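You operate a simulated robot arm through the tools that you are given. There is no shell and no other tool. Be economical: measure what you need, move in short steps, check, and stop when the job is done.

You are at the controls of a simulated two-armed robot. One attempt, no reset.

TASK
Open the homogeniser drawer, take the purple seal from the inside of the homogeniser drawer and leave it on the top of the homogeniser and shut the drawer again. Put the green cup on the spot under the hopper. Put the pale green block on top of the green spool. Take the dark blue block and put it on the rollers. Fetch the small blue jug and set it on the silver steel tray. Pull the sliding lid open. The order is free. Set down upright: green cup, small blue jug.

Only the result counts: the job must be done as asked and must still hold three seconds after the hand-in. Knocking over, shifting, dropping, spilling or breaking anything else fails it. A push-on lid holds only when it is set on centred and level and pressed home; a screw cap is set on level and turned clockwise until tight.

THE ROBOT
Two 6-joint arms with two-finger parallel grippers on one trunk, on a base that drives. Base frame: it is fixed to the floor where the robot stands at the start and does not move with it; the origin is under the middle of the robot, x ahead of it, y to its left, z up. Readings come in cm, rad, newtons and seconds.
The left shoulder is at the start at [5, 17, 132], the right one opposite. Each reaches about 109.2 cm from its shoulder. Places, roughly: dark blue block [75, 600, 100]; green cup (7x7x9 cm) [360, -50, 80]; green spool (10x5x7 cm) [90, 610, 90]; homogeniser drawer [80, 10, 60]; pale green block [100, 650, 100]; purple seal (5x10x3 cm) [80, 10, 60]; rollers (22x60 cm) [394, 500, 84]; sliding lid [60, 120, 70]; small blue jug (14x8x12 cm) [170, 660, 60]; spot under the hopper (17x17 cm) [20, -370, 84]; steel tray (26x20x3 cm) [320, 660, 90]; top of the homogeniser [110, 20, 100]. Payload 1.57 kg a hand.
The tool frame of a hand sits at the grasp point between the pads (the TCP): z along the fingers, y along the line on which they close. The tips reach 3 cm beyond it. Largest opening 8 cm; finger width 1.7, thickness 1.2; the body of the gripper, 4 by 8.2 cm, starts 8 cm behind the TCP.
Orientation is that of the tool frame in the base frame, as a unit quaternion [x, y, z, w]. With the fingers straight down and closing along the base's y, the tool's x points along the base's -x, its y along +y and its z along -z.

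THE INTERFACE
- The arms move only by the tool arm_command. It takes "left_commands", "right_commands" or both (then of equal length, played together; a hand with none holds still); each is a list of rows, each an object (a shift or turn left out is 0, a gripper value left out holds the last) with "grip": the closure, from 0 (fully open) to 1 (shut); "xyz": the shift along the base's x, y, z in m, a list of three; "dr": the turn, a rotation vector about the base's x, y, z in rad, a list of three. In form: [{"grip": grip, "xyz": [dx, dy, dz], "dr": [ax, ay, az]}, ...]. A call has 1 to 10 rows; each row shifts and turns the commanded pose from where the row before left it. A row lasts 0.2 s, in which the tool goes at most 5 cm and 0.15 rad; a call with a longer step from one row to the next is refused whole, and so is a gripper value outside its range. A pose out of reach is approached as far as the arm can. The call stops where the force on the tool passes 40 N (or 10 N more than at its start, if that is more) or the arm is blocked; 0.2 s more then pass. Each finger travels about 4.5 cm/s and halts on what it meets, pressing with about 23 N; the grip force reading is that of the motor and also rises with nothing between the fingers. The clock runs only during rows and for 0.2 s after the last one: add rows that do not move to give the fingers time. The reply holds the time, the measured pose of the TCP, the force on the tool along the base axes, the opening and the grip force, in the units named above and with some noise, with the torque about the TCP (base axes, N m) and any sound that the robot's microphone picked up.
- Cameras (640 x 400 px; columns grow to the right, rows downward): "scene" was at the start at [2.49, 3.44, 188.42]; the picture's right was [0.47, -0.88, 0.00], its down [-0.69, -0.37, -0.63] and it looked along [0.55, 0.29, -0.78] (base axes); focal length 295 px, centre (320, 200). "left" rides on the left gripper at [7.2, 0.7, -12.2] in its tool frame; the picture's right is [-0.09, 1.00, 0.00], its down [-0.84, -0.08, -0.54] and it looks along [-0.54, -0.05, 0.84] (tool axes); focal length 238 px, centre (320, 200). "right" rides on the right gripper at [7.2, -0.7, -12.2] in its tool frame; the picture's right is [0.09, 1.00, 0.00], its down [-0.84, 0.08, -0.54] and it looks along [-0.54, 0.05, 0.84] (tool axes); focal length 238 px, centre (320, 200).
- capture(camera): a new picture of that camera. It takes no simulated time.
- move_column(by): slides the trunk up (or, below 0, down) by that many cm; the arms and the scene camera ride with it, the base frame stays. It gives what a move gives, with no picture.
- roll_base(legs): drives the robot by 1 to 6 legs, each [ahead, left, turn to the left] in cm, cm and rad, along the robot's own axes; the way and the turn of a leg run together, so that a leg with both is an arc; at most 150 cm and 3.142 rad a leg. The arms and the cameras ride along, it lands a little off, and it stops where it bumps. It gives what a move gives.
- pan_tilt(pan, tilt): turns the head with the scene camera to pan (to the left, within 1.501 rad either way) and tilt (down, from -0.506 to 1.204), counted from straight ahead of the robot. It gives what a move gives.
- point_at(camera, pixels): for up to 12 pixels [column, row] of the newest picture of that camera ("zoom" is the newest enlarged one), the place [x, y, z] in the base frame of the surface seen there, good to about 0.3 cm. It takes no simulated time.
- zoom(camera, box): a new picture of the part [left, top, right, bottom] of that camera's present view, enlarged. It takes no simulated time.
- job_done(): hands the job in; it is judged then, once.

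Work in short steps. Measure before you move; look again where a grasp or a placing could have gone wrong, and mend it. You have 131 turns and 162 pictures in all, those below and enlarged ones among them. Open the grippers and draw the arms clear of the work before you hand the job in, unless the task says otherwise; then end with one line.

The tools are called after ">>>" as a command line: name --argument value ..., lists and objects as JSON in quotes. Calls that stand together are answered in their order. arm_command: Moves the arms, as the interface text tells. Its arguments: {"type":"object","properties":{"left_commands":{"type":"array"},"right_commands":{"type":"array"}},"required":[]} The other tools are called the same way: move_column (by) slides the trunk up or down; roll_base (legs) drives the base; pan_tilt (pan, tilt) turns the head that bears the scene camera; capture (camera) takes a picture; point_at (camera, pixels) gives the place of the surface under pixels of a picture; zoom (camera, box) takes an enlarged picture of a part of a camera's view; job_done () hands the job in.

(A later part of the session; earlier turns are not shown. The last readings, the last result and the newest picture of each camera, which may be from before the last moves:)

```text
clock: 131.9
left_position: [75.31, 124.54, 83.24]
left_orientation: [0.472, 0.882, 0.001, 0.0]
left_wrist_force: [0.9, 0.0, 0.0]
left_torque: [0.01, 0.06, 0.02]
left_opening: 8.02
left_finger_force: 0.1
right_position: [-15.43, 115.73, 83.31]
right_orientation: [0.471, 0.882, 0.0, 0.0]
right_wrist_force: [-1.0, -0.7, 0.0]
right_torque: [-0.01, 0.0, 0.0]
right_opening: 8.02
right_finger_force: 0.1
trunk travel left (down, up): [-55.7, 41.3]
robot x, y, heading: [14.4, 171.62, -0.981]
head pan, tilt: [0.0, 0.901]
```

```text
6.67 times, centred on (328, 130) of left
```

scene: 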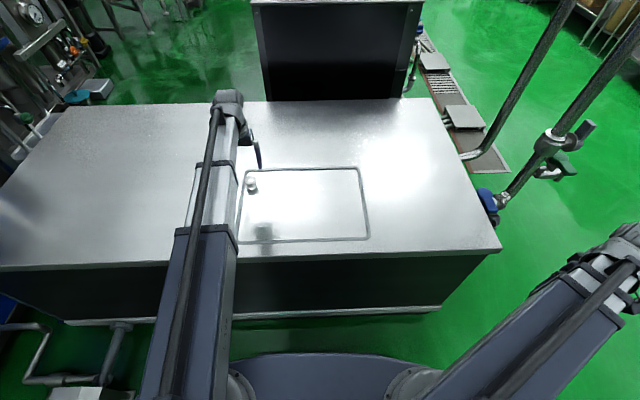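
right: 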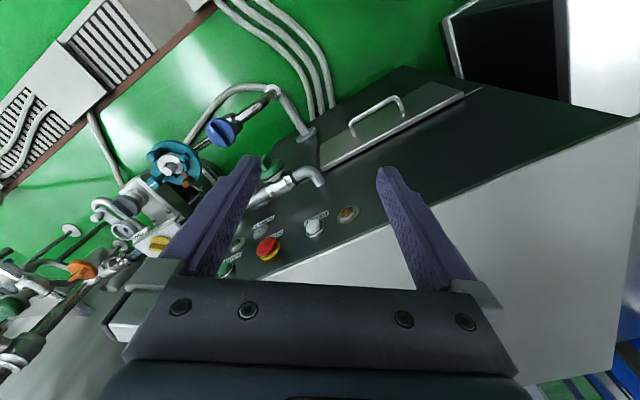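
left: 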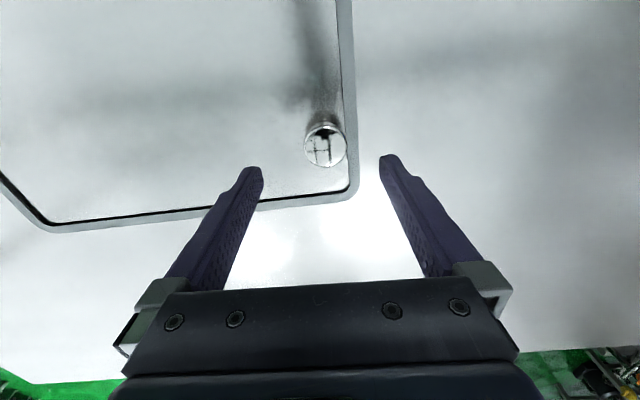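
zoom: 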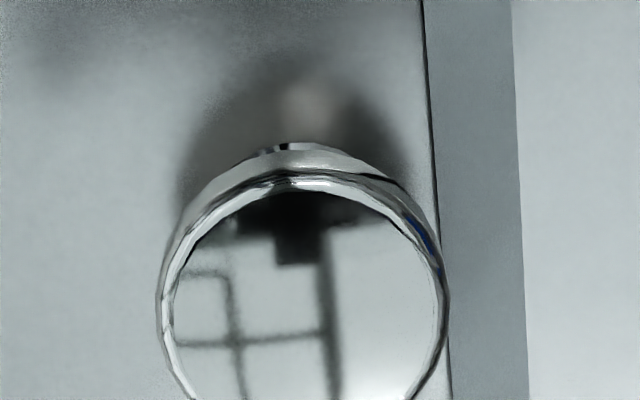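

The knob's top is centred at (76.3,123.7), z 73.1. I correct the hand, lower 9.8 cm and close.

>>> arm_command --left_commands '[{"xyz": [0.01, -0.008, 0]}, {}]'

>>> move_column --by -9.7

>>> arm_command --left_commands '[{"grip": 1}, {"grip": 1}, {"grip": 1}, {"grip": 1}, {"grip": 1}, {"grip": 1}]'

>>> arm_command --left_commands '[{"xyz": [-0.004, -0.003, 0]}, {"xyz": [-0.004, -0.003, 0]}, {"xyz": [-0.008, -0.006, 0]}, {"xyz": [-0.008, -0.006, 0]}, {}]'

>>> capture --camera "left"

```text
clock: 132.5
left_position: [76.42, 123.74, 83.08]
left_orientation: [0.472, 0.881, 0.001, 0.0]
left_wrist_force: [0.3, 0.8, -0.6]
left_torque: [0.02, 0.0, 0.03]
left_opening: 7.98
left_finger_force: 0.1
right_position: [-15.46, 115.8, 83.22]
right_orientation: [0.471, 0.882, -0.002, -0.001]
right_wrist_force: [-1.2, -0.2, 0.1]
right_torque: [-0.02, -0.04, 0.01]
right_opening: 8.0
right_finger_force: 0.0
trunk travel left (down, up): [-55.7, 41.3]
robot x, y, heading: [14.33, 171.51, -0.981]
head pan, tilt: [0.0, 0.901]
```

```text
clock: 133.8
left_position: [76.2, 123.57, 73.5]
left_orientation: [0.471, 0.882, 0.001, 0.001]
left_wrist_force: [0.4, 0.0, -0.5]
left_torque: [0.0, 0.0, 0.01]
left_opening: 8.02
left_finger_force: 0.1
right_position: [-15.5, 115.86, 73.44]
right_orientation: [0.472, 0.882, -0.002, 0.0]
right_wrist_force: [0.9, 0.3, -0.5]
right_torque: [-0.02, -0.02, 0.0]
right_opening: 8.01
right_finger_force: 0.0
trunk travel left (down, up): [-46.0, 51.0]
robot x, y, heading: [14.81, 171.75, -0.981]
head pan, tilt: [0.0, 0.901]
```

```text
clock: 135.2
left_position: [76.4, 123.75, 73.5]
left_orientation: [0.471, 0.882, 0.001, 0.001]
left_wrist_force: [3.8, 0.7, 0.6]
left_torque: [0.12, -0.19, 0.12]
left_opening: 4.36
left_finger_force: 45.2
right_position: [-15.38, 115.76, 73.48]
right_orientation: [0.471, 0.882, -0.001, 0.0]
right_wrist_force: [-0.2, -0.2, -0.4]
right_torque: [-0.03, -0.02, -0.04]
right_opening: 7.99
right_finger_force: 0.1
trunk travel left (down, up): [-46.0, 51.0]
robot x, y, heading: [14.95, 171.72, -0.981]
head pan, tilt: [0.0, 0.901]
```

```text
clock: 136.4
left_position: [73.9, 121.93, 73.42]
left_orientation: [0.472, 0.882, 0.0, 0.001]
left_wrist_force: [3.2, -4.2, 2.9]
left_torque: [0.06, -0.22, 0.23]
left_opening: 4.37
left_finger_force: 45.1
right_position: [-15.45, 115.67, 73.45]
right_orientation: [0.471, 0.882, -0.001, 0.0]
right_wrist_force: [0.6, -0.9, 0.0]
right_torque: [-0.02, -0.01, -0.03]
right_opening: 8.02
right_finger_force: 0.0
trunk travel left (down, up): [-46.0, 51.0]
robot x, y, heading: [14.33, 171.51, -0.982]
head pan, tilt: [0.0, 0.901]
```

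```text
110 pictures are left
```

left: 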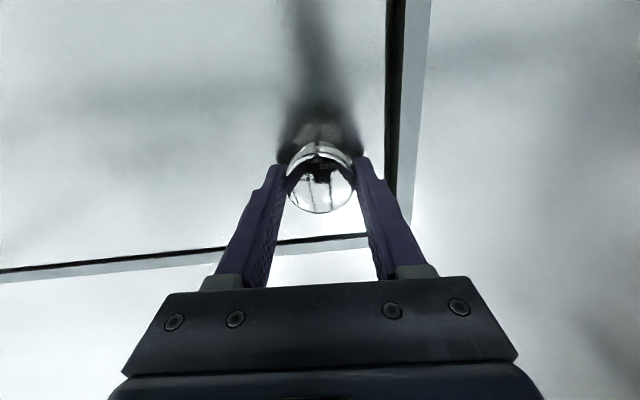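

It slides: a dark gap opens at the end. I keep pulling the same way.

>>> arm_command --left_commands '[{"xyz": [-0.0241, -0.0179, 0]}, {"xyz": [-0.0241, -0.0179, 0]}, {"xyz": [-0.0241, -0.0179, 0]}, {"xyz": [-0.0241, -0.0179, 0]}, {"xyz": [-0.0241, -0.0179, 0]}, {"xyz": [-0.0241, -0.0179, 0]}, {"xyz": [-0.0241, -0.0179, 0]}, {"xyz": [-0.0241, -0.0179, 0]}, {"xyz": [-0.0241, -0.0179, 0]}]'

>>> capture --camera "scene"

```text
clock: 138.4
left_position: [51.85, 105.72, 73.58]
left_orientation: [0.472, 0.881, 0.003, -0.001]
left_wrist_force: [-19.8, 20.3, -17.9]
left_torque: [0.44, 0.43, -0.29]
left_opening: 4.37
left_finger_force: 45.3
right_position: [-15.68, 115.77, 73.4]
right_orientation: [0.471, 0.882, -0.001, 0.0]
right_wrist_force: [-0.3, 0.0, 0.3]
right_torque: [0.0, 0.01, 0.04]
right_opening: 8.0
right_finger_force: 0.0
trunk travel left (down, up): [-46.0, 51.0]
robot x, y, heading: [14.65, 171.72, -0.981]
head pan, tilt: [0.0, 0.901]
```

```text
109 pictures are left
```

scene: 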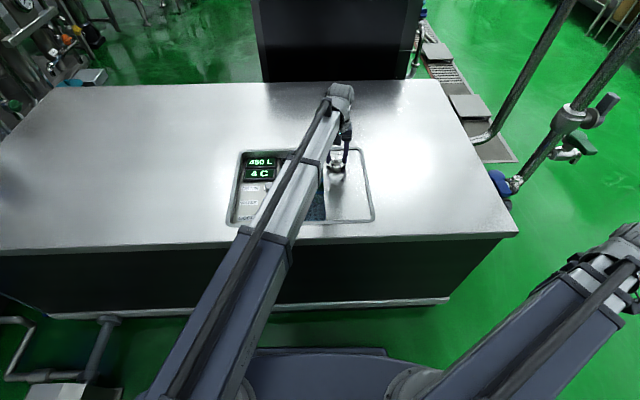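

The lid has uncovered a display; the knob is about 30 cm along. I pull a little further to find the end stop.

>>> arm_command --left_commands '[{"xyz": [-0.007, -0.0065, 0]}, {"xyz": [-0.007, -0.0065, 0]}, {"xyz": [-0.007, -0.0065, 0]}, {"xyz": [-0.007, -0.0065, 0]}]'

>>> capture --camera "left"

```text
clock: 139.4
left_position: [49.2, 103.43, 73.59]
left_orientation: [0.472, 0.882, 0.005, -0.003]
left_wrist_force: [-23.3, 29.6, -10.4]
left_torque: [0.45, 0.27, -0.1]
left_opening: 4.38
left_finger_force: 45.1
right_position: [-15.45, 115.93, 73.53]
right_orientation: [0.471, 0.882, -0.001, -0.001]
right_wrist_force: [-0.7, -0.6, 1.0]
right_torque: [0.01, -0.01, 0.02]
right_opening: 8.01
right_finger_force: 0.0
trunk travel left (down, up): [-46.0, 51.0]
robot x, y, heading: [14.67, 171.55, -0.985]
head pan, tilt: [0.0, 0.901]
```

```text
108 pictures are left
```

left: 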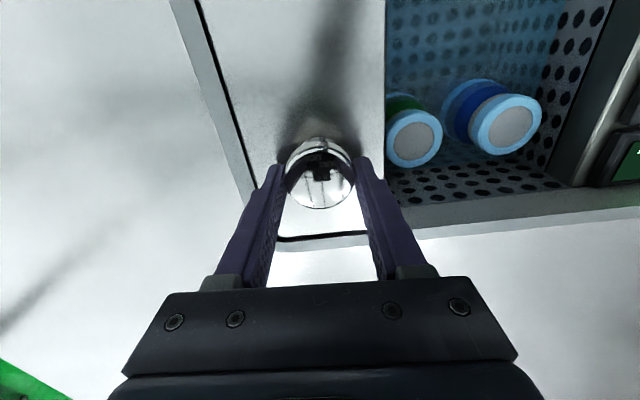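

There is still some way to the rim; I go on gently until it stops.

>>> arm_command --left_commands '[{"xyz": [-0.007, -0.0062, 0]}, {"xyz": [-0.007, -0.0062, 0]}, {"xyz": [-0.007, -0.0062, 0]}, {"xyz": [-0.007, -0.0062, 0]}, {"xyz": [-0.007, -0.0062, 0]}]'

>>> capture --camera "left"

```text
clock: 140.6
left_position: [46.7, 100.3, 73.71]
left_orientation: [0.469, 0.883, 0.005, 0.003]
left_wrist_force: [11.7, 23.9, 7.4]
left_torque: [0.83, 0.33, -0.02]
left_opening: 4.17
left_finger_force: 45.5
right_position: [-15.25, 115.9, 73.53]
right_orientation: [0.47, 0.883, -0.001, -0.001]
right_wrist_force: [0.1, -0.1, 0.6]
right_torque: [0.0, 0.02, 0.03]
right_opening: 8.0
right_finger_force: 0.1
trunk travel left (down, up): [-46.0, 51.0]
robot x, y, heading: [14.41, 171.56, -0.981]
head pan, tilt: [0.0, 0.901]
```

```text
107 pictures are left
```

left: 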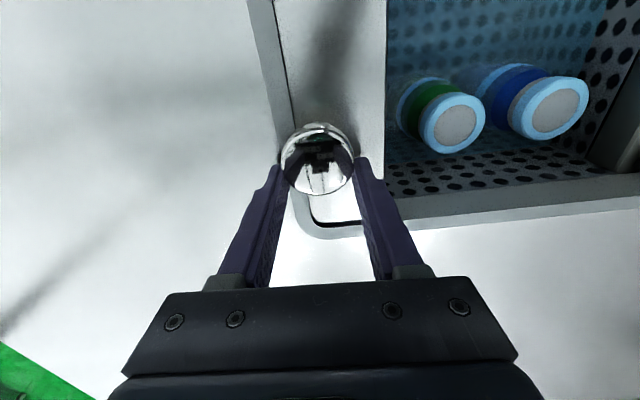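

The knob is at the rim: the lid is open. I release, raise the trunk and look again.

>>> arm_command --left_commands '[{"grip": 0}, {"grip": 0}, {"grip": 0}, {"grip": 0}, {"grip": 0}]'

>>> move_column --by 40

>>> capture --camera "left"

```text
clock: 141.8
left_position: [45.99, 99.98, 73.43]
left_orientation: [0.471, 0.882, 0.002, 0.001]
left_wrist_force: [-0.1, -0.1, 0.8]
left_torque: [-0.04, 0.04, 0.01]
left_opening: 8.0
left_finger_force: 0.0
right_position: [-15.38, 115.87, 73.6]
right_orientation: [0.472, 0.882, 0.0, 0.0]
right_wrist_force: [-0.7, 0.2, -0.1]
right_torque: [-0.03, -0.01, 0.0]
right_opening: 8.02
right_finger_force: 0.2
trunk travel left (down, up): [-46.0, 51.0]
robot x, y, heading: [14.72, 171.74, -0.982]
head pan, tilt: [0.0, 0.901]
```

```text
clock: 145.7
left_position: [45.82, 100.12, 113.47]
left_orientation: [0.472, 0.882, 0.002, 0.001]
left_wrist_force: [0.5, -0.5, 0.9]
left_torque: [0.0, -0.02, -0.01]
left_opening: 8.02
left_finger_force: 0.1
right_position: [-15.45, 115.87, 113.57]
right_orientation: [0.471, 0.882, -0.001, 0.0]
right_wrist_force: [-0.5, 0.2, 0.1]
right_torque: [0.0, 0.01, 0.02]
right_opening: 7.98
right_finger_force: 0.0
trunk travel left (down, up): [-86.0, 11.0]
robot x, y, heading: [14.37, 171.54, -0.982]
head pan, tilt: [0.0, 0.901]
```

```text
106 pictures are left
```

left: 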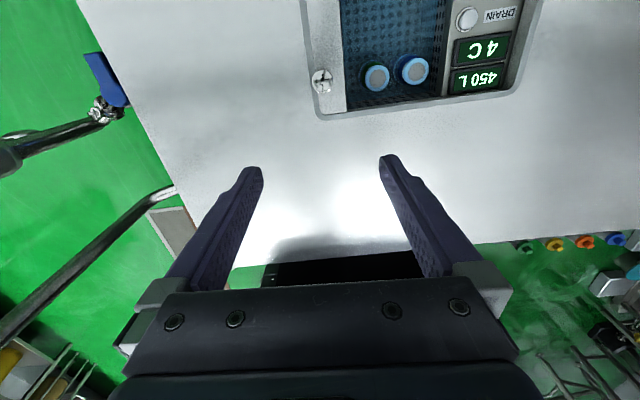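

The lid is open. I bring both hands back in front, back away from the table and turn toward the far end of the room.

>>> arm_command --left_commands '[{"xyz": [0.0133, 0.0351, 0]}, {"xyz": [0.0133, 0.0351, 0]}, {"xyz": [0.0133, 0.0351, 0]}, {"xyz": [0.0133, 0.0351, 0]}, {"xyz": [0.0133, 0.0351, 0]}, {"xyz": [0.0133, 0.0351, 0]}, {"xyz": [0.0133, 0.0351, 0]}, {"xyz": [0.0133, 0.0351, 0]}, {"xyz": [0.0133, 0.0351, 0]}, {"xyz": [0.0133, 0.0351, 0]}]' --right_commands '[{"xyz": [0.043, -0.0013, 0]}, {"xyz": [0.043, -0.0013, 0]}, {"xyz": [0.043, -0.0013, 0]}, {"xyz": [0.043, -0.0013, 0]}, {"xyz": [0.043, -0.0013, 0]}, {"xyz": [0.043, -0.0013, 0]}, {"xyz": [0.043, -0.0013, 0]}, {"xyz": [0.043, -0.0013, 0]}, {"xyz": [0.043, -0.0013, 0]}, {"xyz": [0.043, -0.0013, 0]}]'

>>> roll_base --legs '[[-50, 0, 0], [0, 0, 2.3]]'

>>> pan_tilt --pan 0 --tilt 0.35

>>> capture --camera "scene"

```text
clock: 147.9
left_position: [59.28, 135.28, 113.57]
left_orientation: [0.471, 0.882, 0.001, 0.0]
left_wrist_force: [0.5, -0.2, -0.1]
left_torque: [-0.01, -0.01, 0.01]
left_opening: 7.97
left_finger_force: 0.0
right_position: [27.57, 114.33, 113.44]
right_orientation: [0.471, 0.882, -0.001, -0.002]
right_wrist_force: [-0.2, 0.1, 0.1]
right_torque: [-0.04, -0.01, 0.0]
right_opening: 8.0
right_finger_force: 0.0
trunk travel left (down, up): [-86.0, 11.0]
robot x, y, heading: [15.06, 172.01, -0.982]
head pan, tilt: [0.0, 0.901]
```

```text
clock: 156.3
left_position: [-14.93, 271.84, 113.47]
left_orientation: [-0.602, 0.798, 0.001, -0.001]
left_wrist_force: [0.4, -0.4, -0.9]
left_torque: [-0.03, -0.03, -0.03]
left_opening: 8.01
left_finger_force: 0.1
right_position: [21.37, 261.24, 113.48]
right_orientation: [-0.602, 0.798, 0.0, 0.0]
right_wrist_force: [0.5, -0.2, -0.1]
right_torque: [-0.03, -0.01, -0.01]
right_opening: 8.0
right_finger_force: 0.0
trunk travel left (down, up): [-86.0, 11.0]
robot x, y, heading: [-14.25, 214.43, 1.294]
head pan, tilt: [0.0, 0.901]
```

```text
clock: 157.2
left_position: [-15.01, 271.95, 113.48]
left_orientation: [-0.602, 0.799, 0.002, -0.001]
left_wrist_force: [-0.3, 0.0, -0.8]
left_torque: [0.01, -0.02, -0.01]
left_opening: 8.03
left_finger_force: 0.0
right_position: [21.39, 261.3, 113.45]
right_orientation: [-0.602, 0.799, -0.001, 0.001]
right_wrist_force: [0.0, -0.6, -0.2]
right_torque: [0.02, -0.02, 0.01]
right_opening: 8.01
right_finger_force: 0.1
trunk travel left (down, up): [-86.0, 11.0]
robot x, y, heading: [-14.14, 214.1, 1.292]
head pan, tilt: [0.0, 0.351]
```

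```text
105 pictures are left
```

scene: 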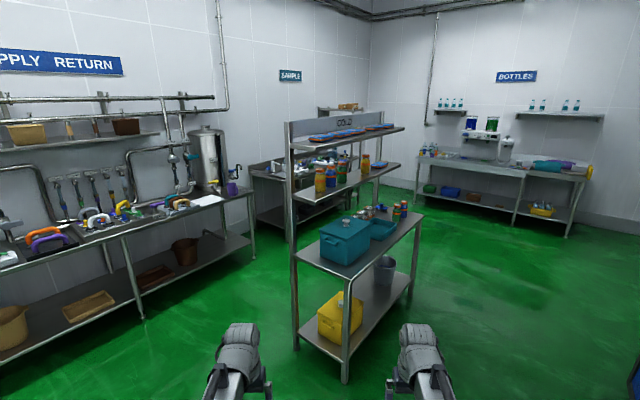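

The SAMPLE bench is behind the rack and the BOTTLES bench to the right. I zoom into both and measure the layout.

>>> point_at --camera "scene" --pixels '[[297, 347], [345, 382], [412, 293], [250, 165], [290, 165], [300, 225], [440, 155], [580, 175], [565, 232], [430, 200], [520, 222], [345, 250]]'

>>> zoom --camera "scene" --box '[240, 90, 400, 190]'

>>> zoom --camera "scene" --box '[400, 85, 624, 225]'

```text
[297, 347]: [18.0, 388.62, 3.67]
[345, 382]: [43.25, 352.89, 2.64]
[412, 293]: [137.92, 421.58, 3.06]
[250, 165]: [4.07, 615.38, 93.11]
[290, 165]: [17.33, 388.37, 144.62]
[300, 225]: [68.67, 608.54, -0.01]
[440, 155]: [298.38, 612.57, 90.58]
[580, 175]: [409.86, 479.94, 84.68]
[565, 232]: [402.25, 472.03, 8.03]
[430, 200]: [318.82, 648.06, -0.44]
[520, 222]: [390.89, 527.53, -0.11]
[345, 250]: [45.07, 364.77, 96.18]
```

```text
4.00 times, centred on (320, 140) of scene
```

zoom: 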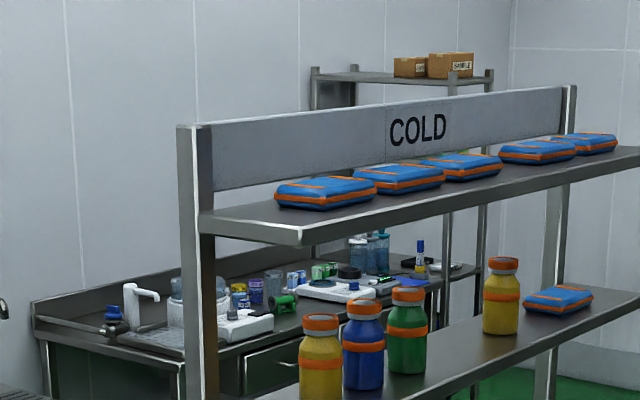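

```text
2.86 times, centred on (512, 155) of scene
```

zoom: 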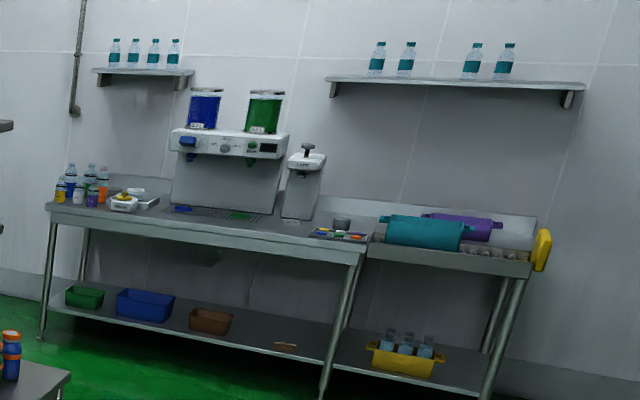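

In room axes (u along the table, v across) the way between the floor box and the rack is clear at v≈202. I turn and drive along it past the rack.

>>> roll_base --legs '[[0, 0, -0.655], [0, 22, 0], [150, 0, 0], [150, 0, 0]]'

>>> pan_tilt --pan 1.3 --tilt 0.4

>>> capture --camera "scene"

```text
clock: 174.9
left_position: [246.43, 464.67, 113.42]
left_orientation: [-0.331, 0.944, 0.002, 0.0]
left_wrist_force: [0.0, 0.8, -0.9]
left_torque: [0.04, -0.01, -0.02]
left_opening: 8.0
left_finger_force: 0.1
right_position: [270.17, 434.88, 113.43]
right_orientation: [-0.332, 0.943, -0.001, -0.001]
right_wrist_force: [-0.3, 0.5, -0.7]
right_torque: [0.0, 0.0, 0.01]
right_opening: 7.98
right_finger_force: 0.0
trunk travel left (down, up): [-86.0, 11.0]
robot x, y, heading: [214.17, 417.0, 0.68]
head pan, tilt: [0.0, 0.351]
```

```text
clock: 176.4
left_position: [246.47, 464.6, 113.48]
left_orientation: [-0.332, 0.943, 0.001, 0.0]
left_wrist_force: [0.4, -1.4, 0.5]
left_torque: [-0.03, 0.01, 0.01]
left_opening: 7.97
left_finger_force: 0.0
right_position: [270.1, 434.78, 113.41]
right_orientation: [-0.332, 0.943, -0.001, 0.0]
right_wrist_force: [-0.5, 0.4, -0.1]
right_torque: [0.02, 0.02, -0.01]
right_opening: 7.98
right_finger_force: 0.1
trunk travel left (down, up): [-86.0, 11.0]
robot x, y, heading: [214.23, 416.91, 0.678]
head pan, tilt: [1.3, 0.4]
```

```text
102 pictures are left
```

scene: 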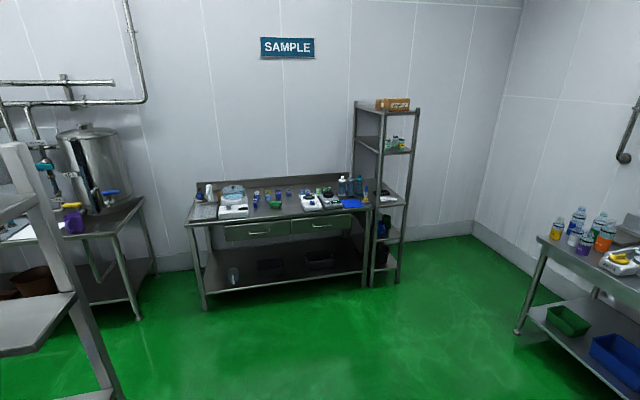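

I am past the rack with the SAMPLE bench in clear view. I zoom on its items and measure.

>>> zoom --camera "scene" --box '[185, 150, 425, 300]'

>>> point_at --camera "scene" --pixels '[[205, 310], [360, 285], [190, 220], [360, 207], [375, 285], [400, 285], [275, 203], [255, 195], [350, 203], [388, 230]]'

```text
2.67 times, centred on (305, 225) of scene
```

zoom: 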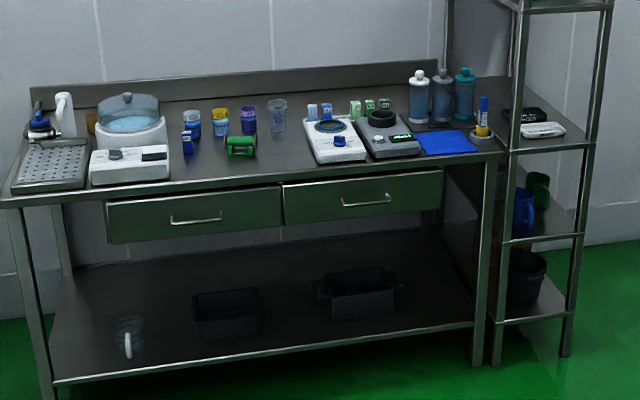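

```text
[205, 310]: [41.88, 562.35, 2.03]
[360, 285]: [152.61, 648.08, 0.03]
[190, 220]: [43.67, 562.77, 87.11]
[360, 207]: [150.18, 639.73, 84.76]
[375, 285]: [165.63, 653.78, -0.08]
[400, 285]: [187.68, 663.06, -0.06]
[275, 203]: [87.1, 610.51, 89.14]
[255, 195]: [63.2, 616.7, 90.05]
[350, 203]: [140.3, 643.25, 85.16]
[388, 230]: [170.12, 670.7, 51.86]
```

The bench front is at v≈426. I turn to face it and drive to about v=370, u=440, then look down on it.

>>> roll_base --legs '[[0, 0, 1.531], [80, -20, 0], [78, 0, 0]]'

>>> pan_tilt --pan 0 --tilt 0.75

>>> capture --camera "scene"

```text
clock: 188.3
left_position: [95.09, 594.39, 113.46]
left_orientation: [0.885, -0.466, 0.0, 0.001]
left_wrist_force: [-0.6, -0.2, -1.4]
left_torque: [-0.01, 0.0, 0.01]
left_opening: 7.97
left_finger_force: 0.0
right_position: [126.55, 615.54, 113.5]
right_orientation: [0.885, -0.466, 0.001, 0.0]
right_wrist_force: [-0.4, 1.2, -0.9]
right_torque: [-0.02, 0.01, -0.02]
right_opening: 8.0
right_finger_force: 0.0
trunk travel left (down, up): [-86.0, 11.0]
robot x, y, heading: [140.08, 558.54, 2.166]
head pan, tilt: [1.3, 0.4]
```

```text
clock: 189.8
left_position: [95.08, 594.38, 113.44]
left_orientation: [0.885, -0.466, -0.001, 0.002]
left_wrist_force: [-0.3, 0.8, 0.4]
left_torque: [-0.03, 0.02, 0.01]
left_opening: 8.0
left_finger_force: 0.1
right_position: [126.49, 615.62, 113.58]
right_orientation: [0.885, -0.466, 0.001, -0.001]
right_wrist_force: [0.7, -0.3, 0.5]
right_torque: [-0.03, 0.03, -0.01]
right_opening: 8.0
right_finger_force: 0.1
trunk travel left (down, up): [-86.0, 11.0]
robot x, y, heading: [140.07, 558.33, 2.171]
head pan, tilt: [0.0, 0.75]
```

```text
100 pictures are left
```

scene: 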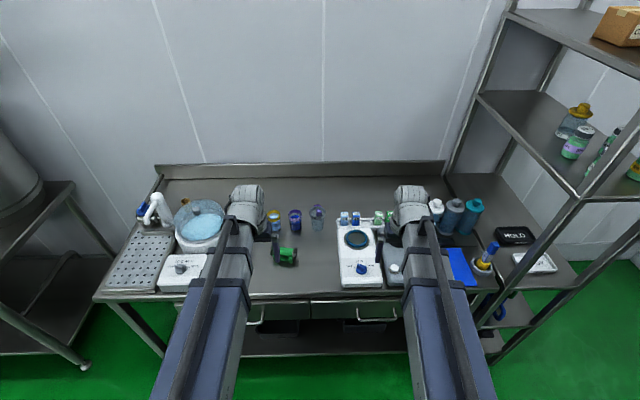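

The view is good, though the left wrist may hide the dark blue block. I zoom on the middle of the bench and measure.

>>> zoom --camera "scene" --box '[240, 195, 400, 295]'

>>> point_at --camera "zoom" --pixels '[[135, 240], [160, 262], [185, 245], [205, 225], [218, 265], [410, 95], [455, 95], [545, 90], [585, 95], [300, 330], [570, 300], [410, 80]]'

>>> capture --camera "left"

>>> capture --camera "right"

```text
4.00 times, centred on (320, 245) of scene
```

zoom: 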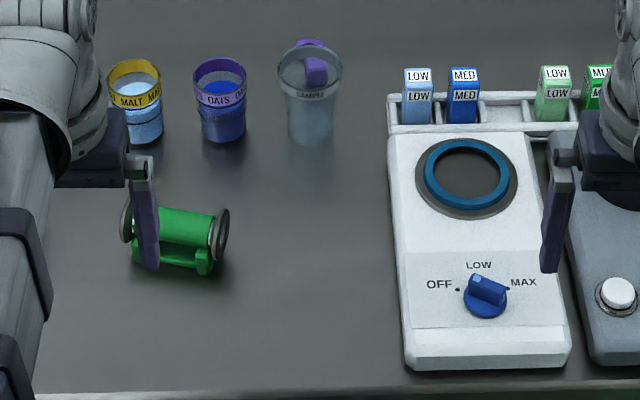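

```text
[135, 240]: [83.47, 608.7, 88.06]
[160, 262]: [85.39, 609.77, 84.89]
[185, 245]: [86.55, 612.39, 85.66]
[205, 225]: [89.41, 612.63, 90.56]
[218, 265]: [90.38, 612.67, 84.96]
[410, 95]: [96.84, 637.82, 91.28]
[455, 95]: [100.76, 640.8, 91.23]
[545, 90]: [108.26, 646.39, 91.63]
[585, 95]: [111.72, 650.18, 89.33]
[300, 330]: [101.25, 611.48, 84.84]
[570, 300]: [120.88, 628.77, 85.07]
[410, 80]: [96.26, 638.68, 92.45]
```

```text
98 pictures are left
```

left: 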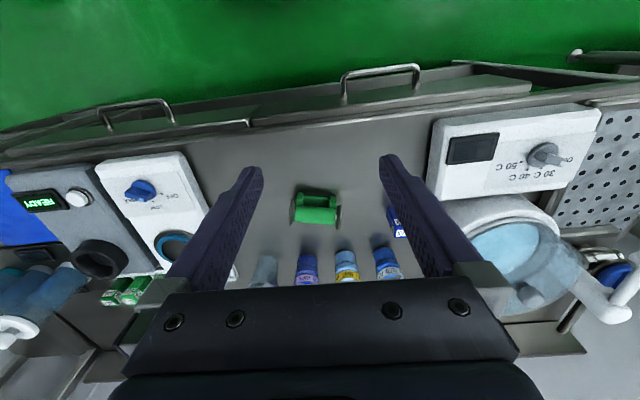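

```text
97 pictures are left
```

right: 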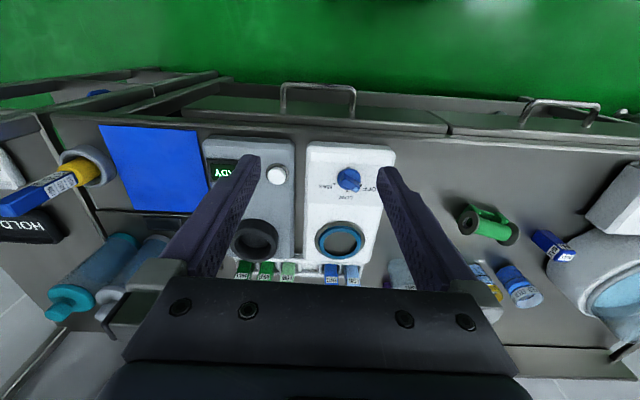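

The pale green LOW block is third in the holder at about (108,646,92); the dark blue block stands free at left-camera (395,222). I zoom in on spool, dark blue block and holder.

>>> zoom --camera "left" --box '[250, 160, 442, 280]'

>>> zoom --camera "right" --box '[430, 180, 600, 286]'

>>> point_at --camera "zoom" --pixels '[[150, 130], [310, 210], [230, 170], [200, 130], [260, 155], [455, 245], [430, 215], [500, 250], [330, 50]]'

>>> zoom --camera "right" --box '[220, 215, 400, 300]'

>>> point_at --camera "zoom" --pixels '[[245, 185], [165, 190], [90, 190], [395, 200], [470, 200], [245, 165], [325, 175], [240, 200]]'

```text
3.33 times, centred on (346, 220) of left
```

zoom: 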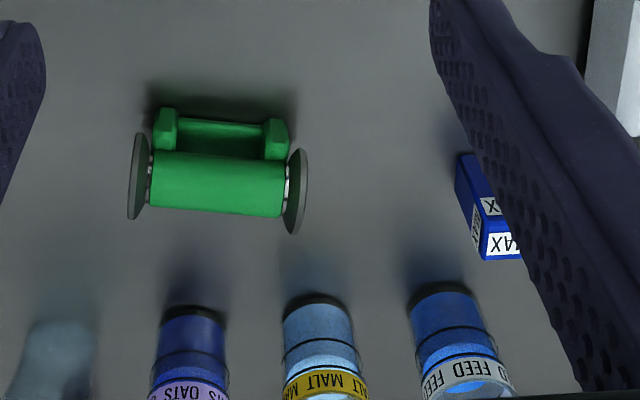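

```text
3.76 times, centred on (515, 233) of right
```

zoom: 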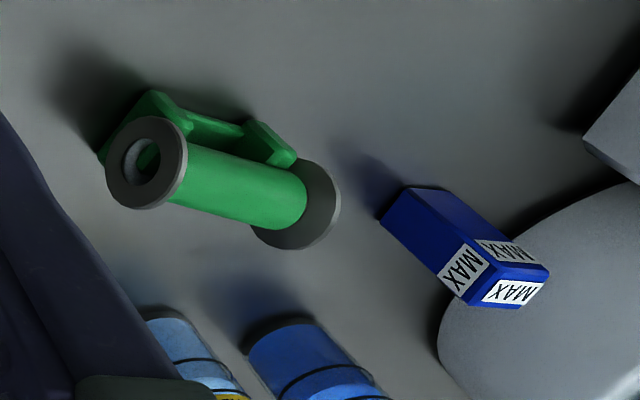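

```text
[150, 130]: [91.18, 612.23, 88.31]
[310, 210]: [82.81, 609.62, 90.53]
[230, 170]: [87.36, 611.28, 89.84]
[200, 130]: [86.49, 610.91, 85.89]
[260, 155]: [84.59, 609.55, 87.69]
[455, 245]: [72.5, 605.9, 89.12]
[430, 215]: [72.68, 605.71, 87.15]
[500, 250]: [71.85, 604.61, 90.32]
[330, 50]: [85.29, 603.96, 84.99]
```

```text
3.56 times, centred on (310, 258) of right
```

zoom: 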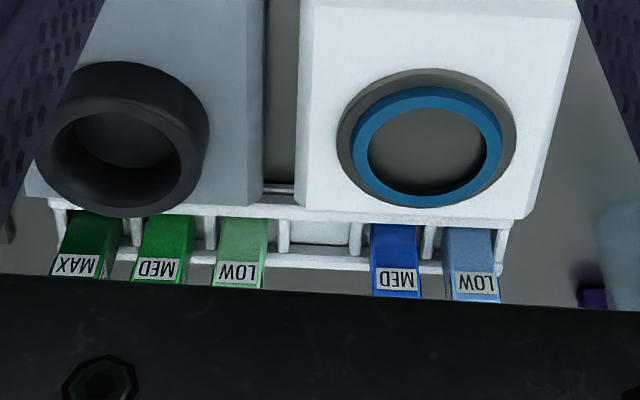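

```text
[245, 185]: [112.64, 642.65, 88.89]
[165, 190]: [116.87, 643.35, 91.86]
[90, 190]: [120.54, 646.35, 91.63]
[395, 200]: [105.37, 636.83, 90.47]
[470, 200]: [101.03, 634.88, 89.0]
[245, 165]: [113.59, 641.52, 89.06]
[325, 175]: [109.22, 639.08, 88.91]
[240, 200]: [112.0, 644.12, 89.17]
```

I move both hands 20 cm apart to clear the view of the holder and the spool.

>>> arm_command --left_commands '[{"xyz": [-0.04, -0.028, 0]}, {"xyz": [-0.04, -0.028, 0]}, {"xyz": [-0.04, -0.028, 0]}, {"xyz": [-0.04, -0.028, 0]}]' --right_commands '[{"xyz": [0.03, 0.021, 0]}, {"xyz": [0.03, 0.021, 0]}, {"xyz": [0.03, 0.021, 0]}, {"xyz": [0.03, 0.021, 0]}]'

>>> zoom --camera "scene" --box '[330, 195, 410, 245]'

>>> point_at --camera "zoom" --pixels '[[450, 115], [380, 130], [390, 160], [450, 150], [320, 190], [450, 230], [425, 130], [470, 130], [515, 120], [210, 140], [400, 120], [450, 205]]'

>>> zoom --camera "scene" --box '[225, 225, 321, 285]'

>>> point_at --camera "zoom" --pixels '[[85, 85], [115, 90], [100, 120], [90, 150], [360, 120], [430, 140], [330, 180], [480, 130], [430, 180], [380, 170], [400, 110], [310, 120]]'

```text
clock: 190.8
left_position: [78.95, 583.14, 113.39]
left_orientation: [0.884, -0.467, -0.001, 0.0]
left_wrist_force: [0.9, 0.0, 0.0]
left_torque: [-0.02, -0.01, 0.07]
left_opening: 8.0
left_finger_force: 0.0
right_position: [138.53, 624.04, 113.42]
right_orientation: [0.885, -0.465, 0.002, 0.0]
right_wrist_force: [0.5, 0.2, -0.5]
right_torque: [0.02, -0.01, -0.03]
right_opening: 8.0
right_finger_force: 0.0
trunk travel left (down, up): [-86.0, 11.0]
robot x, y, heading: [140.31, 558.91, 2.174]
head pan, tilt: [0.0, 0.75]
```

```text
8.00 times, centred on (370, 220) of scene
```

zoom: 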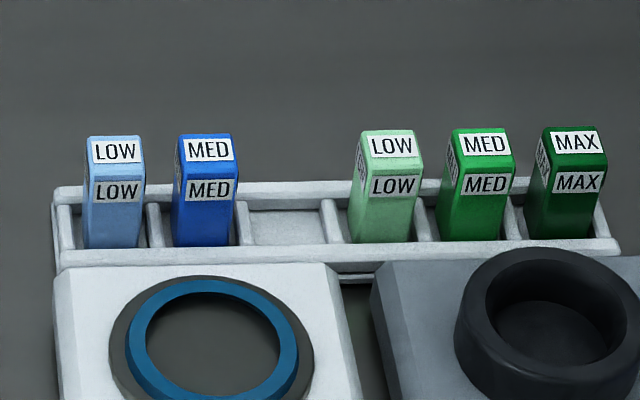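

```text
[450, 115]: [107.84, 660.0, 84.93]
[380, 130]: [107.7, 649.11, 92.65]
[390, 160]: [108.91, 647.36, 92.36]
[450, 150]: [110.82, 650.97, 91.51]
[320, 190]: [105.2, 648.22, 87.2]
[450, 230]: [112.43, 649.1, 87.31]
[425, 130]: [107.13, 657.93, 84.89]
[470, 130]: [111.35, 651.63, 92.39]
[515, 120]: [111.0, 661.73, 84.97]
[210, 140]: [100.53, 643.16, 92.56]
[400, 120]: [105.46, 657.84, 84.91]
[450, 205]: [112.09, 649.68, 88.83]
```

```text
6.67 times, centred on (273, 255) of scene
```

zoom: 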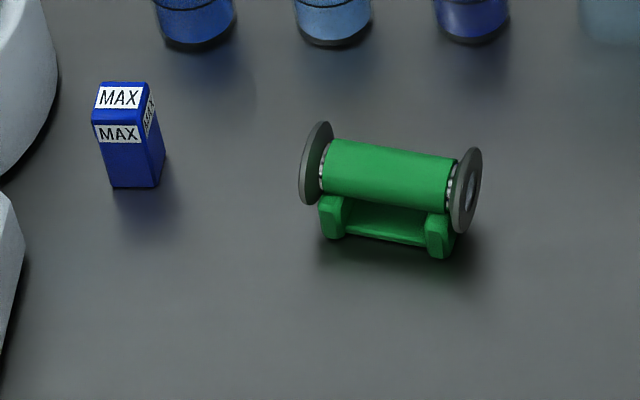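

```text
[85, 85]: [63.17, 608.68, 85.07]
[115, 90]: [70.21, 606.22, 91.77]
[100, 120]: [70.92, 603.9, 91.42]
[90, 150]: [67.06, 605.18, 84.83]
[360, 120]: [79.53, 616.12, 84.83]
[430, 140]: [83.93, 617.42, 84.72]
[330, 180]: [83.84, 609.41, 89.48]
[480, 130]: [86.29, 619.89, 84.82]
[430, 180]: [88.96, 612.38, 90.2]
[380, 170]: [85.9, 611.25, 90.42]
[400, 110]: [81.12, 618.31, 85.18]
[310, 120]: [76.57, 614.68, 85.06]
```

The pale green block's top centre is near (108.4,648.4,92.6), with close neighbours on its right, so I will grip it front-to-back. The spool's barrel top is z≈90.4. I drive 8 cm closer and turn the right hand 90°.

>>> roll_base --legs '[[8, 0, 0]]'

>>> arm_command --right_commands '[{"dr": [0, 0, -0.1428]}, {"dr": [0, 0, -0.1428]}, {"dr": [0, 0, -0.1428]}, {"dr": [0, 0, -0.1428]}, {"dr": [0, 0, -0.1428]}, {"dr": [0, 0, -0.1428]}, {"dr": [0, 0, -0.1428]}, {"dr": [0, 0, -0.1428]}, {"dr": [0, 0, -0.1428]}, {"dr": [0, 0, -0.1428]}]'

>>> arm_command --right_commands '[{"dr": [0, 0, -0.1]}, {}, {}]'

>>> capture --camera "scene"

>>> zoom --camera "scene" --box '[230, 200, 390, 300]'

```text
clock: 191.8
left_position: [74.3, 589.91, 113.38]
left_orientation: [0.884, -0.467, -0.001, 0.002]
left_wrist_force: [0.2, 0.0, 0.0]
left_torque: [0.01, -0.02, -0.02]
left_opening: 8.0
left_finger_force: 0.1
right_position: [133.93, 630.7, 113.5]
right_orientation: [0.885, -0.466, 0.002, 0.0]
right_wrist_force: [-0.8, -0.3, -0.8]
right_torque: [-0.04, -0.02, 0.04]
right_opening: 7.99
right_finger_force: 0.2
trunk travel left (down, up): [-86.0, 11.0]
robot x, y, heading: [135.4, 565.38, 2.171]
head pan, tilt: [0.0, 0.75]
```

```text
clock: 194.0
left_position: [74.47, 589.82, 113.55]
left_orientation: [0.884, -0.467, -0.001, 0.002]
left_wrist_force: [-0.8, 0.4, 0.4]
left_torque: [0.01, -0.02, 0.0]
left_opening: 7.99
left_finger_force: 0.1
right_position: [133.94, 630.54, 113.47]
right_orientation: [-0.362, 0.932, -0.001, -0.002]
right_wrist_force: [0.7, -0.3, 0.6]
right_torque: [0.03, 0.01, -0.02]
right_opening: 8.01
right_finger_force: 0.0
trunk travel left (down, up): [-86.0, 11.0]
robot x, y, heading: [135.61, 565.09, 2.172]
head pan, tilt: [0.0, 0.75]
```

```text
clock: 194.8
left_position: [74.57, 589.83, 113.51]
left_orientation: [0.884, -0.467, -0.001, 0.002]
left_wrist_force: [0.0, 0.0, -0.4]
left_torque: [0.0, 0.01, 0.03]
left_opening: 8.02
left_finger_force: 0.1
right_position: [133.92, 630.5, 113.47]
right_orientation: [-0.316, 0.949, 0.0, 0.0]
right_wrist_force: [-0.5, 0.6, -0.1]
right_torque: [0.01, -0.03, 0.0]
right_opening: 8.02
right_finger_force: 0.0
trunk travel left (down, up): [-86.0, 11.0]
robot x, y, heading: [135.46, 564.98, 2.173]
head pan, tilt: [0.0, 0.75]
```

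```text
91 pictures are left
```

scene: 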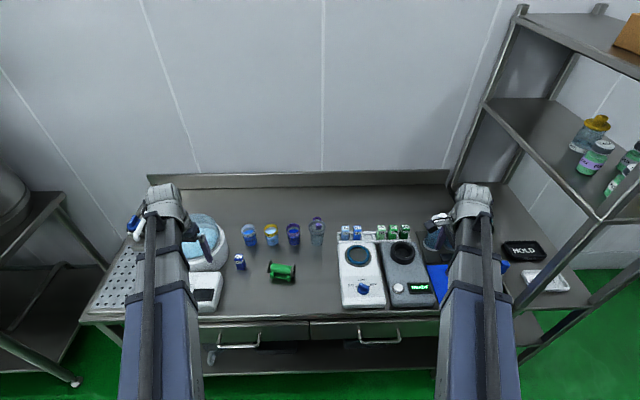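

```text
4.00 times, centred on (310, 250) of scene
```

zoom: 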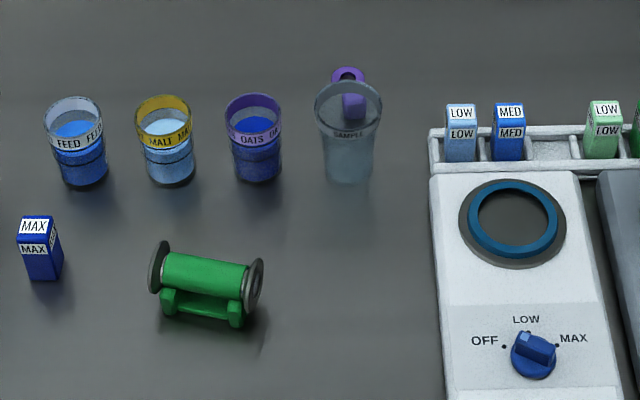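

The right hand is aligned front-to-back. I move it above the pale green block with a 5.5 cm opening and look with its camera.

>>> arm_command --right_commands '[{"grip": 0.3, "xyz": [-0.0255, 0.0179, 0]}, {"xyz": [-0.0255, 0.0179, 0]}, {"xyz": [-0.0255, 0.0179, 0]}, {"xyz": [-0.0255, 0.0179, 0]}, {"xyz": [-0.0255, 0.0179, 0]}, {"xyz": [-0.0255, 0.0179, 0]}, {"xyz": [-0.0255, 0.0179, 0]}, {"xyz": [-0.0255, 0.0179, 0]}, {"xyz": [-0.0255, 0.0179, 0]}, {"xyz": [-0.0255, 0.0179, 0]}]'

>>> capture --camera "right"

>>> zoom --camera "right" --box '[240, 130, 400, 230]'

```text
clock: 197.0
left_position: [74.48, 589.87, 113.46]
left_orientation: [0.884, -0.468, -0.001, 0.002]
left_wrist_force: [-0.3, 0.5, 0.1]
left_torque: [0.02, -0.02, -0.03]
left_opening: 7.97
left_finger_force: 0.0
right_position: [108.56, 648.51, 113.46]
right_orientation: [-0.316, 0.949, -0.002, 0.001]
right_wrist_force: [0.2, 0.3, -0.8]
right_torque: [0.0, 0.0, -0.01]
right_opening: 5.63
right_finger_force: 0.0
trunk travel left (down, up): [-86.0, 11.0]
robot x, y, heading: [135.75, 565.22, 2.169]
head pan, tilt: [0.0, 0.75]
```

```text
89 pictures are left
```

right: 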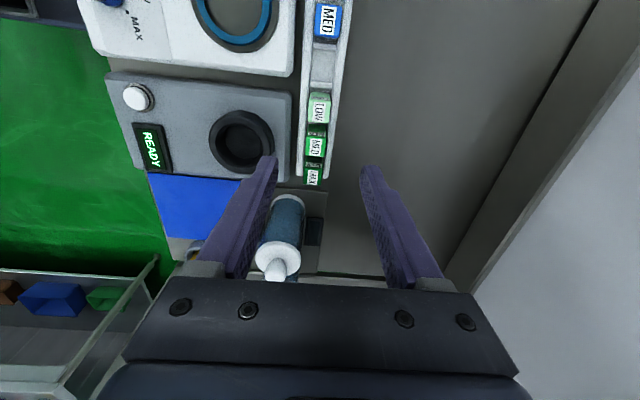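

```text
4.00 times, centred on (320, 180) of right
```

zoom: 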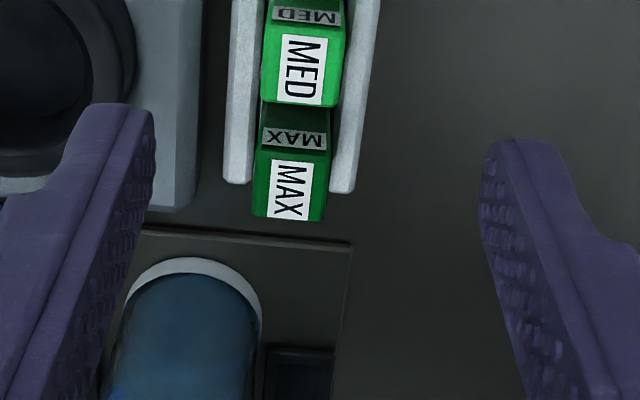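

I measure the LOW block's top at (320,107) and its neighbours from this view.

>>> zoom --camera "right" --box '[270, 70, 366, 130]'

>>> point_at --camera "zoom" --pixels '[[265, 190], [395, 195], [265, 320], [385, 330], [330, 260], [330, 140], [200, 250], [430, 250], [330, 350], [150, 250]]'

```text
6.67 times, centred on (318, 100) of right
```

zoom: 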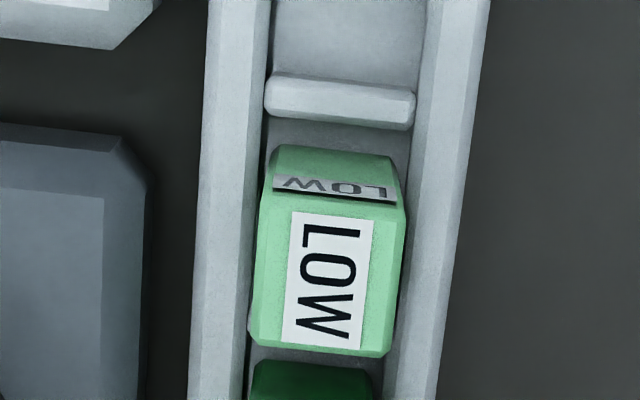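

```text
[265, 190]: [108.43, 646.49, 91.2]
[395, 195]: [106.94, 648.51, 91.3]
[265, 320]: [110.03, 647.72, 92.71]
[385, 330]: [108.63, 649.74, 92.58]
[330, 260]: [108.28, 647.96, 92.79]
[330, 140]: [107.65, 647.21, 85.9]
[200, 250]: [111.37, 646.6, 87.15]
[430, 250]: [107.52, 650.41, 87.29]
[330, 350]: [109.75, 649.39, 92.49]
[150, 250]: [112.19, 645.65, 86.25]
```

The block's top centre is (108.5,648.1), 2.5 cm front to back; the holder's rim is z 87.3. I draw the left hand back off the bench, correct the right hand and lower 22 cm.

>>> arm_command --left_commands '[{"xyz": [0.016, -0.024, 0]}, {"xyz": [0.016, -0.024, 0]}, {"xyz": [0.016, -0.024, 0]}, {"xyz": [0.016, -0.024, 0]}]' --right_commands '[{"xyz": [0, -0.003, 0]}, {}, {}, {}]'

>>> move_column --by -18

>>> capture --camera "right"

>>> capture --camera "scene"

```text
clock: 198.0
left_position: [80.95, 580.18, 113.56]
left_orientation: [0.884, -0.467, 0.0, 0.002]
left_wrist_force: [-0.4, 0.6, 0.0]
left_torque: [0.01, -0.01, -0.01]
left_opening: 8.0
left_finger_force: 0.1
right_position: [108.6, 648.07, 113.35]
right_orientation: [-0.315, 0.949, -0.001, -0.001]
right_wrist_force: [0.2, 0.0, -0.4]
right_torque: [0.01, 0.02, 0.01]
right_opening: 5.61
right_finger_force: 0.1
trunk travel left (down, up): [-86.0, 11.0]
robot x, y, heading: [135.37, 565.08, 2.174]
head pan, tilt: [0.0, 0.75]
```

```text
clock: 200.0
left_position: [80.97, 580.21, 95.41]
left_orientation: [0.884, -0.467, -0.001, 0.002]
left_wrist_force: [0.7, -0.4, -0.9]
left_torque: [0.02, 0.0, 0.04]
left_opening: 8.02
left_finger_force: 0.0
right_position: [108.67, 648.01, 95.47]
right_orientation: [-0.316, 0.949, -0.001, 0.001]
right_wrist_force: [0.4, 0.5, 0.1]
right_torque: [-0.02, 0.0, 0.01]
right_opening: 5.59
right_finger_force: 0.0
trunk travel left (down, up): [-68.0, 29.0]
robot x, y, heading: [135.45, 565.42, 2.167]
head pan, tilt: [0.0, 0.75]
```

```text
86 pictures are left
```

right: 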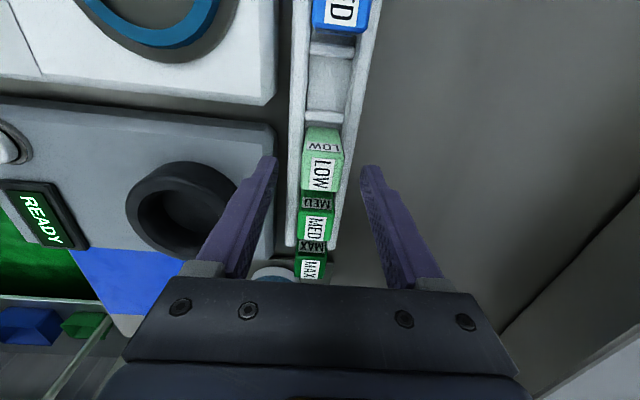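

```text
85 pictures are left
```

scene: 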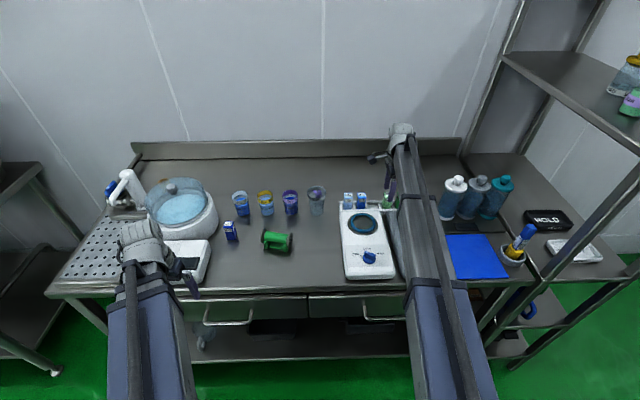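

The fingers straddle the LOW block cleanly. I lower 4.2 cm, close and lift.

>>> move_column --by -4.2

>>> arm_command --right_commands '[{"grip": 1}, {"grip": 1}, {"grip": 1}, {"grip": 1}, {"grip": 1}]'

>>> move_column --by 16

>>> capture --camera "right"

```text
clock: 200.9
left_position: [80.94, 580.12, 91.28]
left_orientation: [0.884, -0.467, -0.001, 0.002]
left_wrist_force: [0.1, 0.3, -0.2]
left_torque: [0.02, 0.0, 0.03]
left_opening: 8.01
left_finger_force: 0.0
right_position: [108.64, 648.1, 91.35]
right_orientation: [-0.316, 0.949, -0.001, 0.001]
right_wrist_force: [0.3, -0.1, -0.5]
right_torque: [0.0, 0.04, 0.02]
right_opening: 5.59
right_finger_force: 0.1
trunk travel left (down, up): [-63.8, 33.2]
robot x, y, heading: [135.84, 565.18, 2.173]
head pan, tilt: [0.0, 0.75]
```

```text
clock: 202.1
left_position: [80.9, 580.23, 91.26]
left_orientation: [0.884, -0.467, -0.001, 0.001]
left_wrist_force: [0.7, -1.4, 0.2]
left_torque: [-0.03, 0.01, 0.02]
left_opening: 8.02
left_finger_force: 0.1
right_position: [108.61, 648.13, 91.23]
right_orientation: [-0.315, 0.949, -0.001, 0.001]
right_wrist_force: [-0.7, 0.7, 0.9]
right_torque: [0.06, 0.0, 0.0]
right_opening: 2.84
right_finger_force: 22.8
trunk travel left (down, up): [-63.8, 33.2]
robot x, y, heading: [135.36, 565.54, 2.172]
head pan, tilt: [0.0, 0.75]
```

```text
clock: 203.9
left_position: [80.94, 580.24, 107.25]
left_orientation: [0.885, -0.466, 0.0, 0.001]
left_wrist_force: [-0.6, 0.1, 0.5]
left_torque: [0.0, 0.0, -0.01]
left_opening: 8.0
left_finger_force: 0.1
right_position: [108.62, 648.11, 107.27]
right_orientation: [-0.316, 0.949, -0.001, 0.0]
right_wrist_force: [-0.2, -0.5, 0.1]
right_torque: [-0.03, -0.03, 0.0]
right_opening: 2.85
right_finger_force: 22.9
trunk travel left (down, up): [-79.8, 17.2]
robot x, y, heading: [135.53, 564.94, 2.171]
head pan, tilt: [0.0, 0.75]
```

```text
84 pictures are left
```

right: 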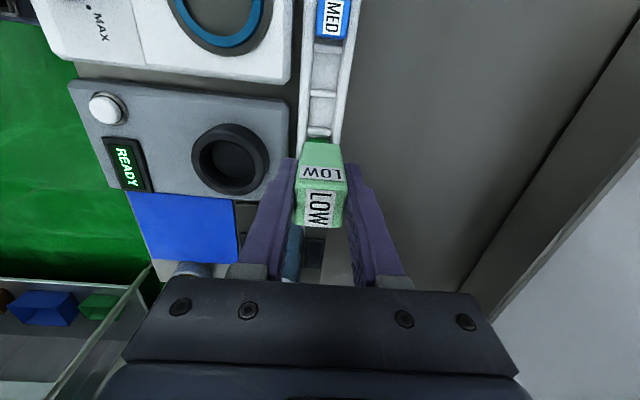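

The pale green block is held (2.85 cm). The spool's barrel is round, so the block must lie flat along it; I first tilt it 50° and set it on its side on the free bench area at about (102,616).

>>> arm_command --right_commands '[{"xyz": [-0.009, -0.0463, 0]}, {"xyz": [-0.009, -0.0463, 0]}, {"xyz": [-0.009, -0.0463, 0]}, {"xyz": [-0.009, -0.0463, 0]}, {"xyz": [-0.009, -0.0463, 0]}, {"xyz": [-0.009, -0.0463, 0]}, {"xyz": [-0.009, -0.0463, 0]}, {}]'

>>> arm_command --right_commands '[{"dr": [-0.0863, 0.1164, 0]}, {"dr": [-0.0863, 0.1164, 0]}, {"dr": [-0.0863, 0.1164, 0]}, {"dr": [-0.0863, 0.1164, 0]}, {"dr": [-0.0863, 0.1164, 0]}, {"dr": [-0.0863, 0.1164, 0]}, {}, {}]'

>>> capture --camera "scene"

>>> capture --camera "right"

```text
clock: 205.7
left_position: [80.96, 580.22, 107.25]
left_orientation: [0.884, -0.468, -0.001, 0.001]
left_wrist_force: [0.2, 0.0, 0.1]
left_torque: [0.0, -0.03, -0.01]
left_opening: 7.99
left_finger_force: 0.0
right_position: [102.62, 615.51, 107.27]
right_orientation: [-0.315, 0.949, -0.001, 0.0]
right_wrist_force: [0.3, 0.3, -0.3]
right_torque: [0.0, -0.02, -0.02]
right_opening: 2.84
right_finger_force: 23.1
trunk travel left (down, up): [-79.8, 17.2]
robot x, y, heading: [135.67, 565.28, 2.173]
head pan, tilt: [0.0, 0.75]
```

```text
clock: 207.5
left_position: [80.88, 580.15, 107.24]
left_orientation: [0.884, -0.468, -0.001, 0.001]
left_wrist_force: [-0.2, 0.4, 0.0]
left_torque: [-0.03, -0.01, -0.01]
left_opening: 8.01
left_finger_force: 0.0
right_position: [102.35, 615.74, 114.96]
right_orientation: [-0.287, 0.861, -0.131, -0.4]
right_wrist_force: [-0.4, -0.3, -0.9]
right_torque: [0.03, -0.03, 0.0]
right_opening: 2.85
right_finger_force: 23.0
right hand out of reach, approached as far as the arm can: row 2, 3, 4, 5, 6
trunk travel left (down, up): [-79.8, 17.2]
robot x, y, heading: [135.98, 565.23, 2.169]
head pan, tilt: [0.0, 0.75]
```

```text
83 pictures are left
```

scene: 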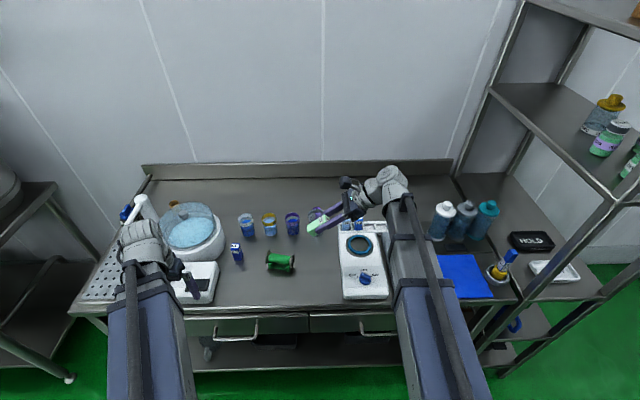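

```text
82 pictures are left
```

right: 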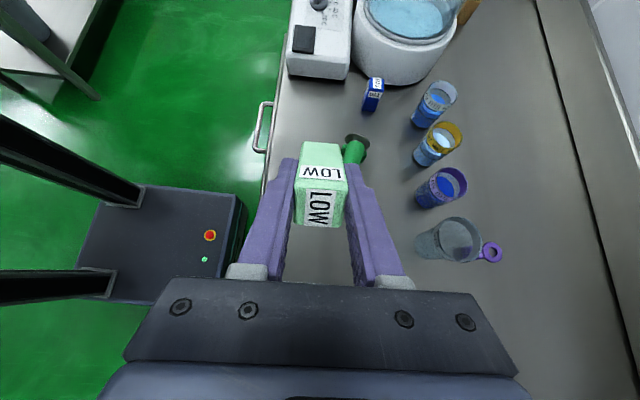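

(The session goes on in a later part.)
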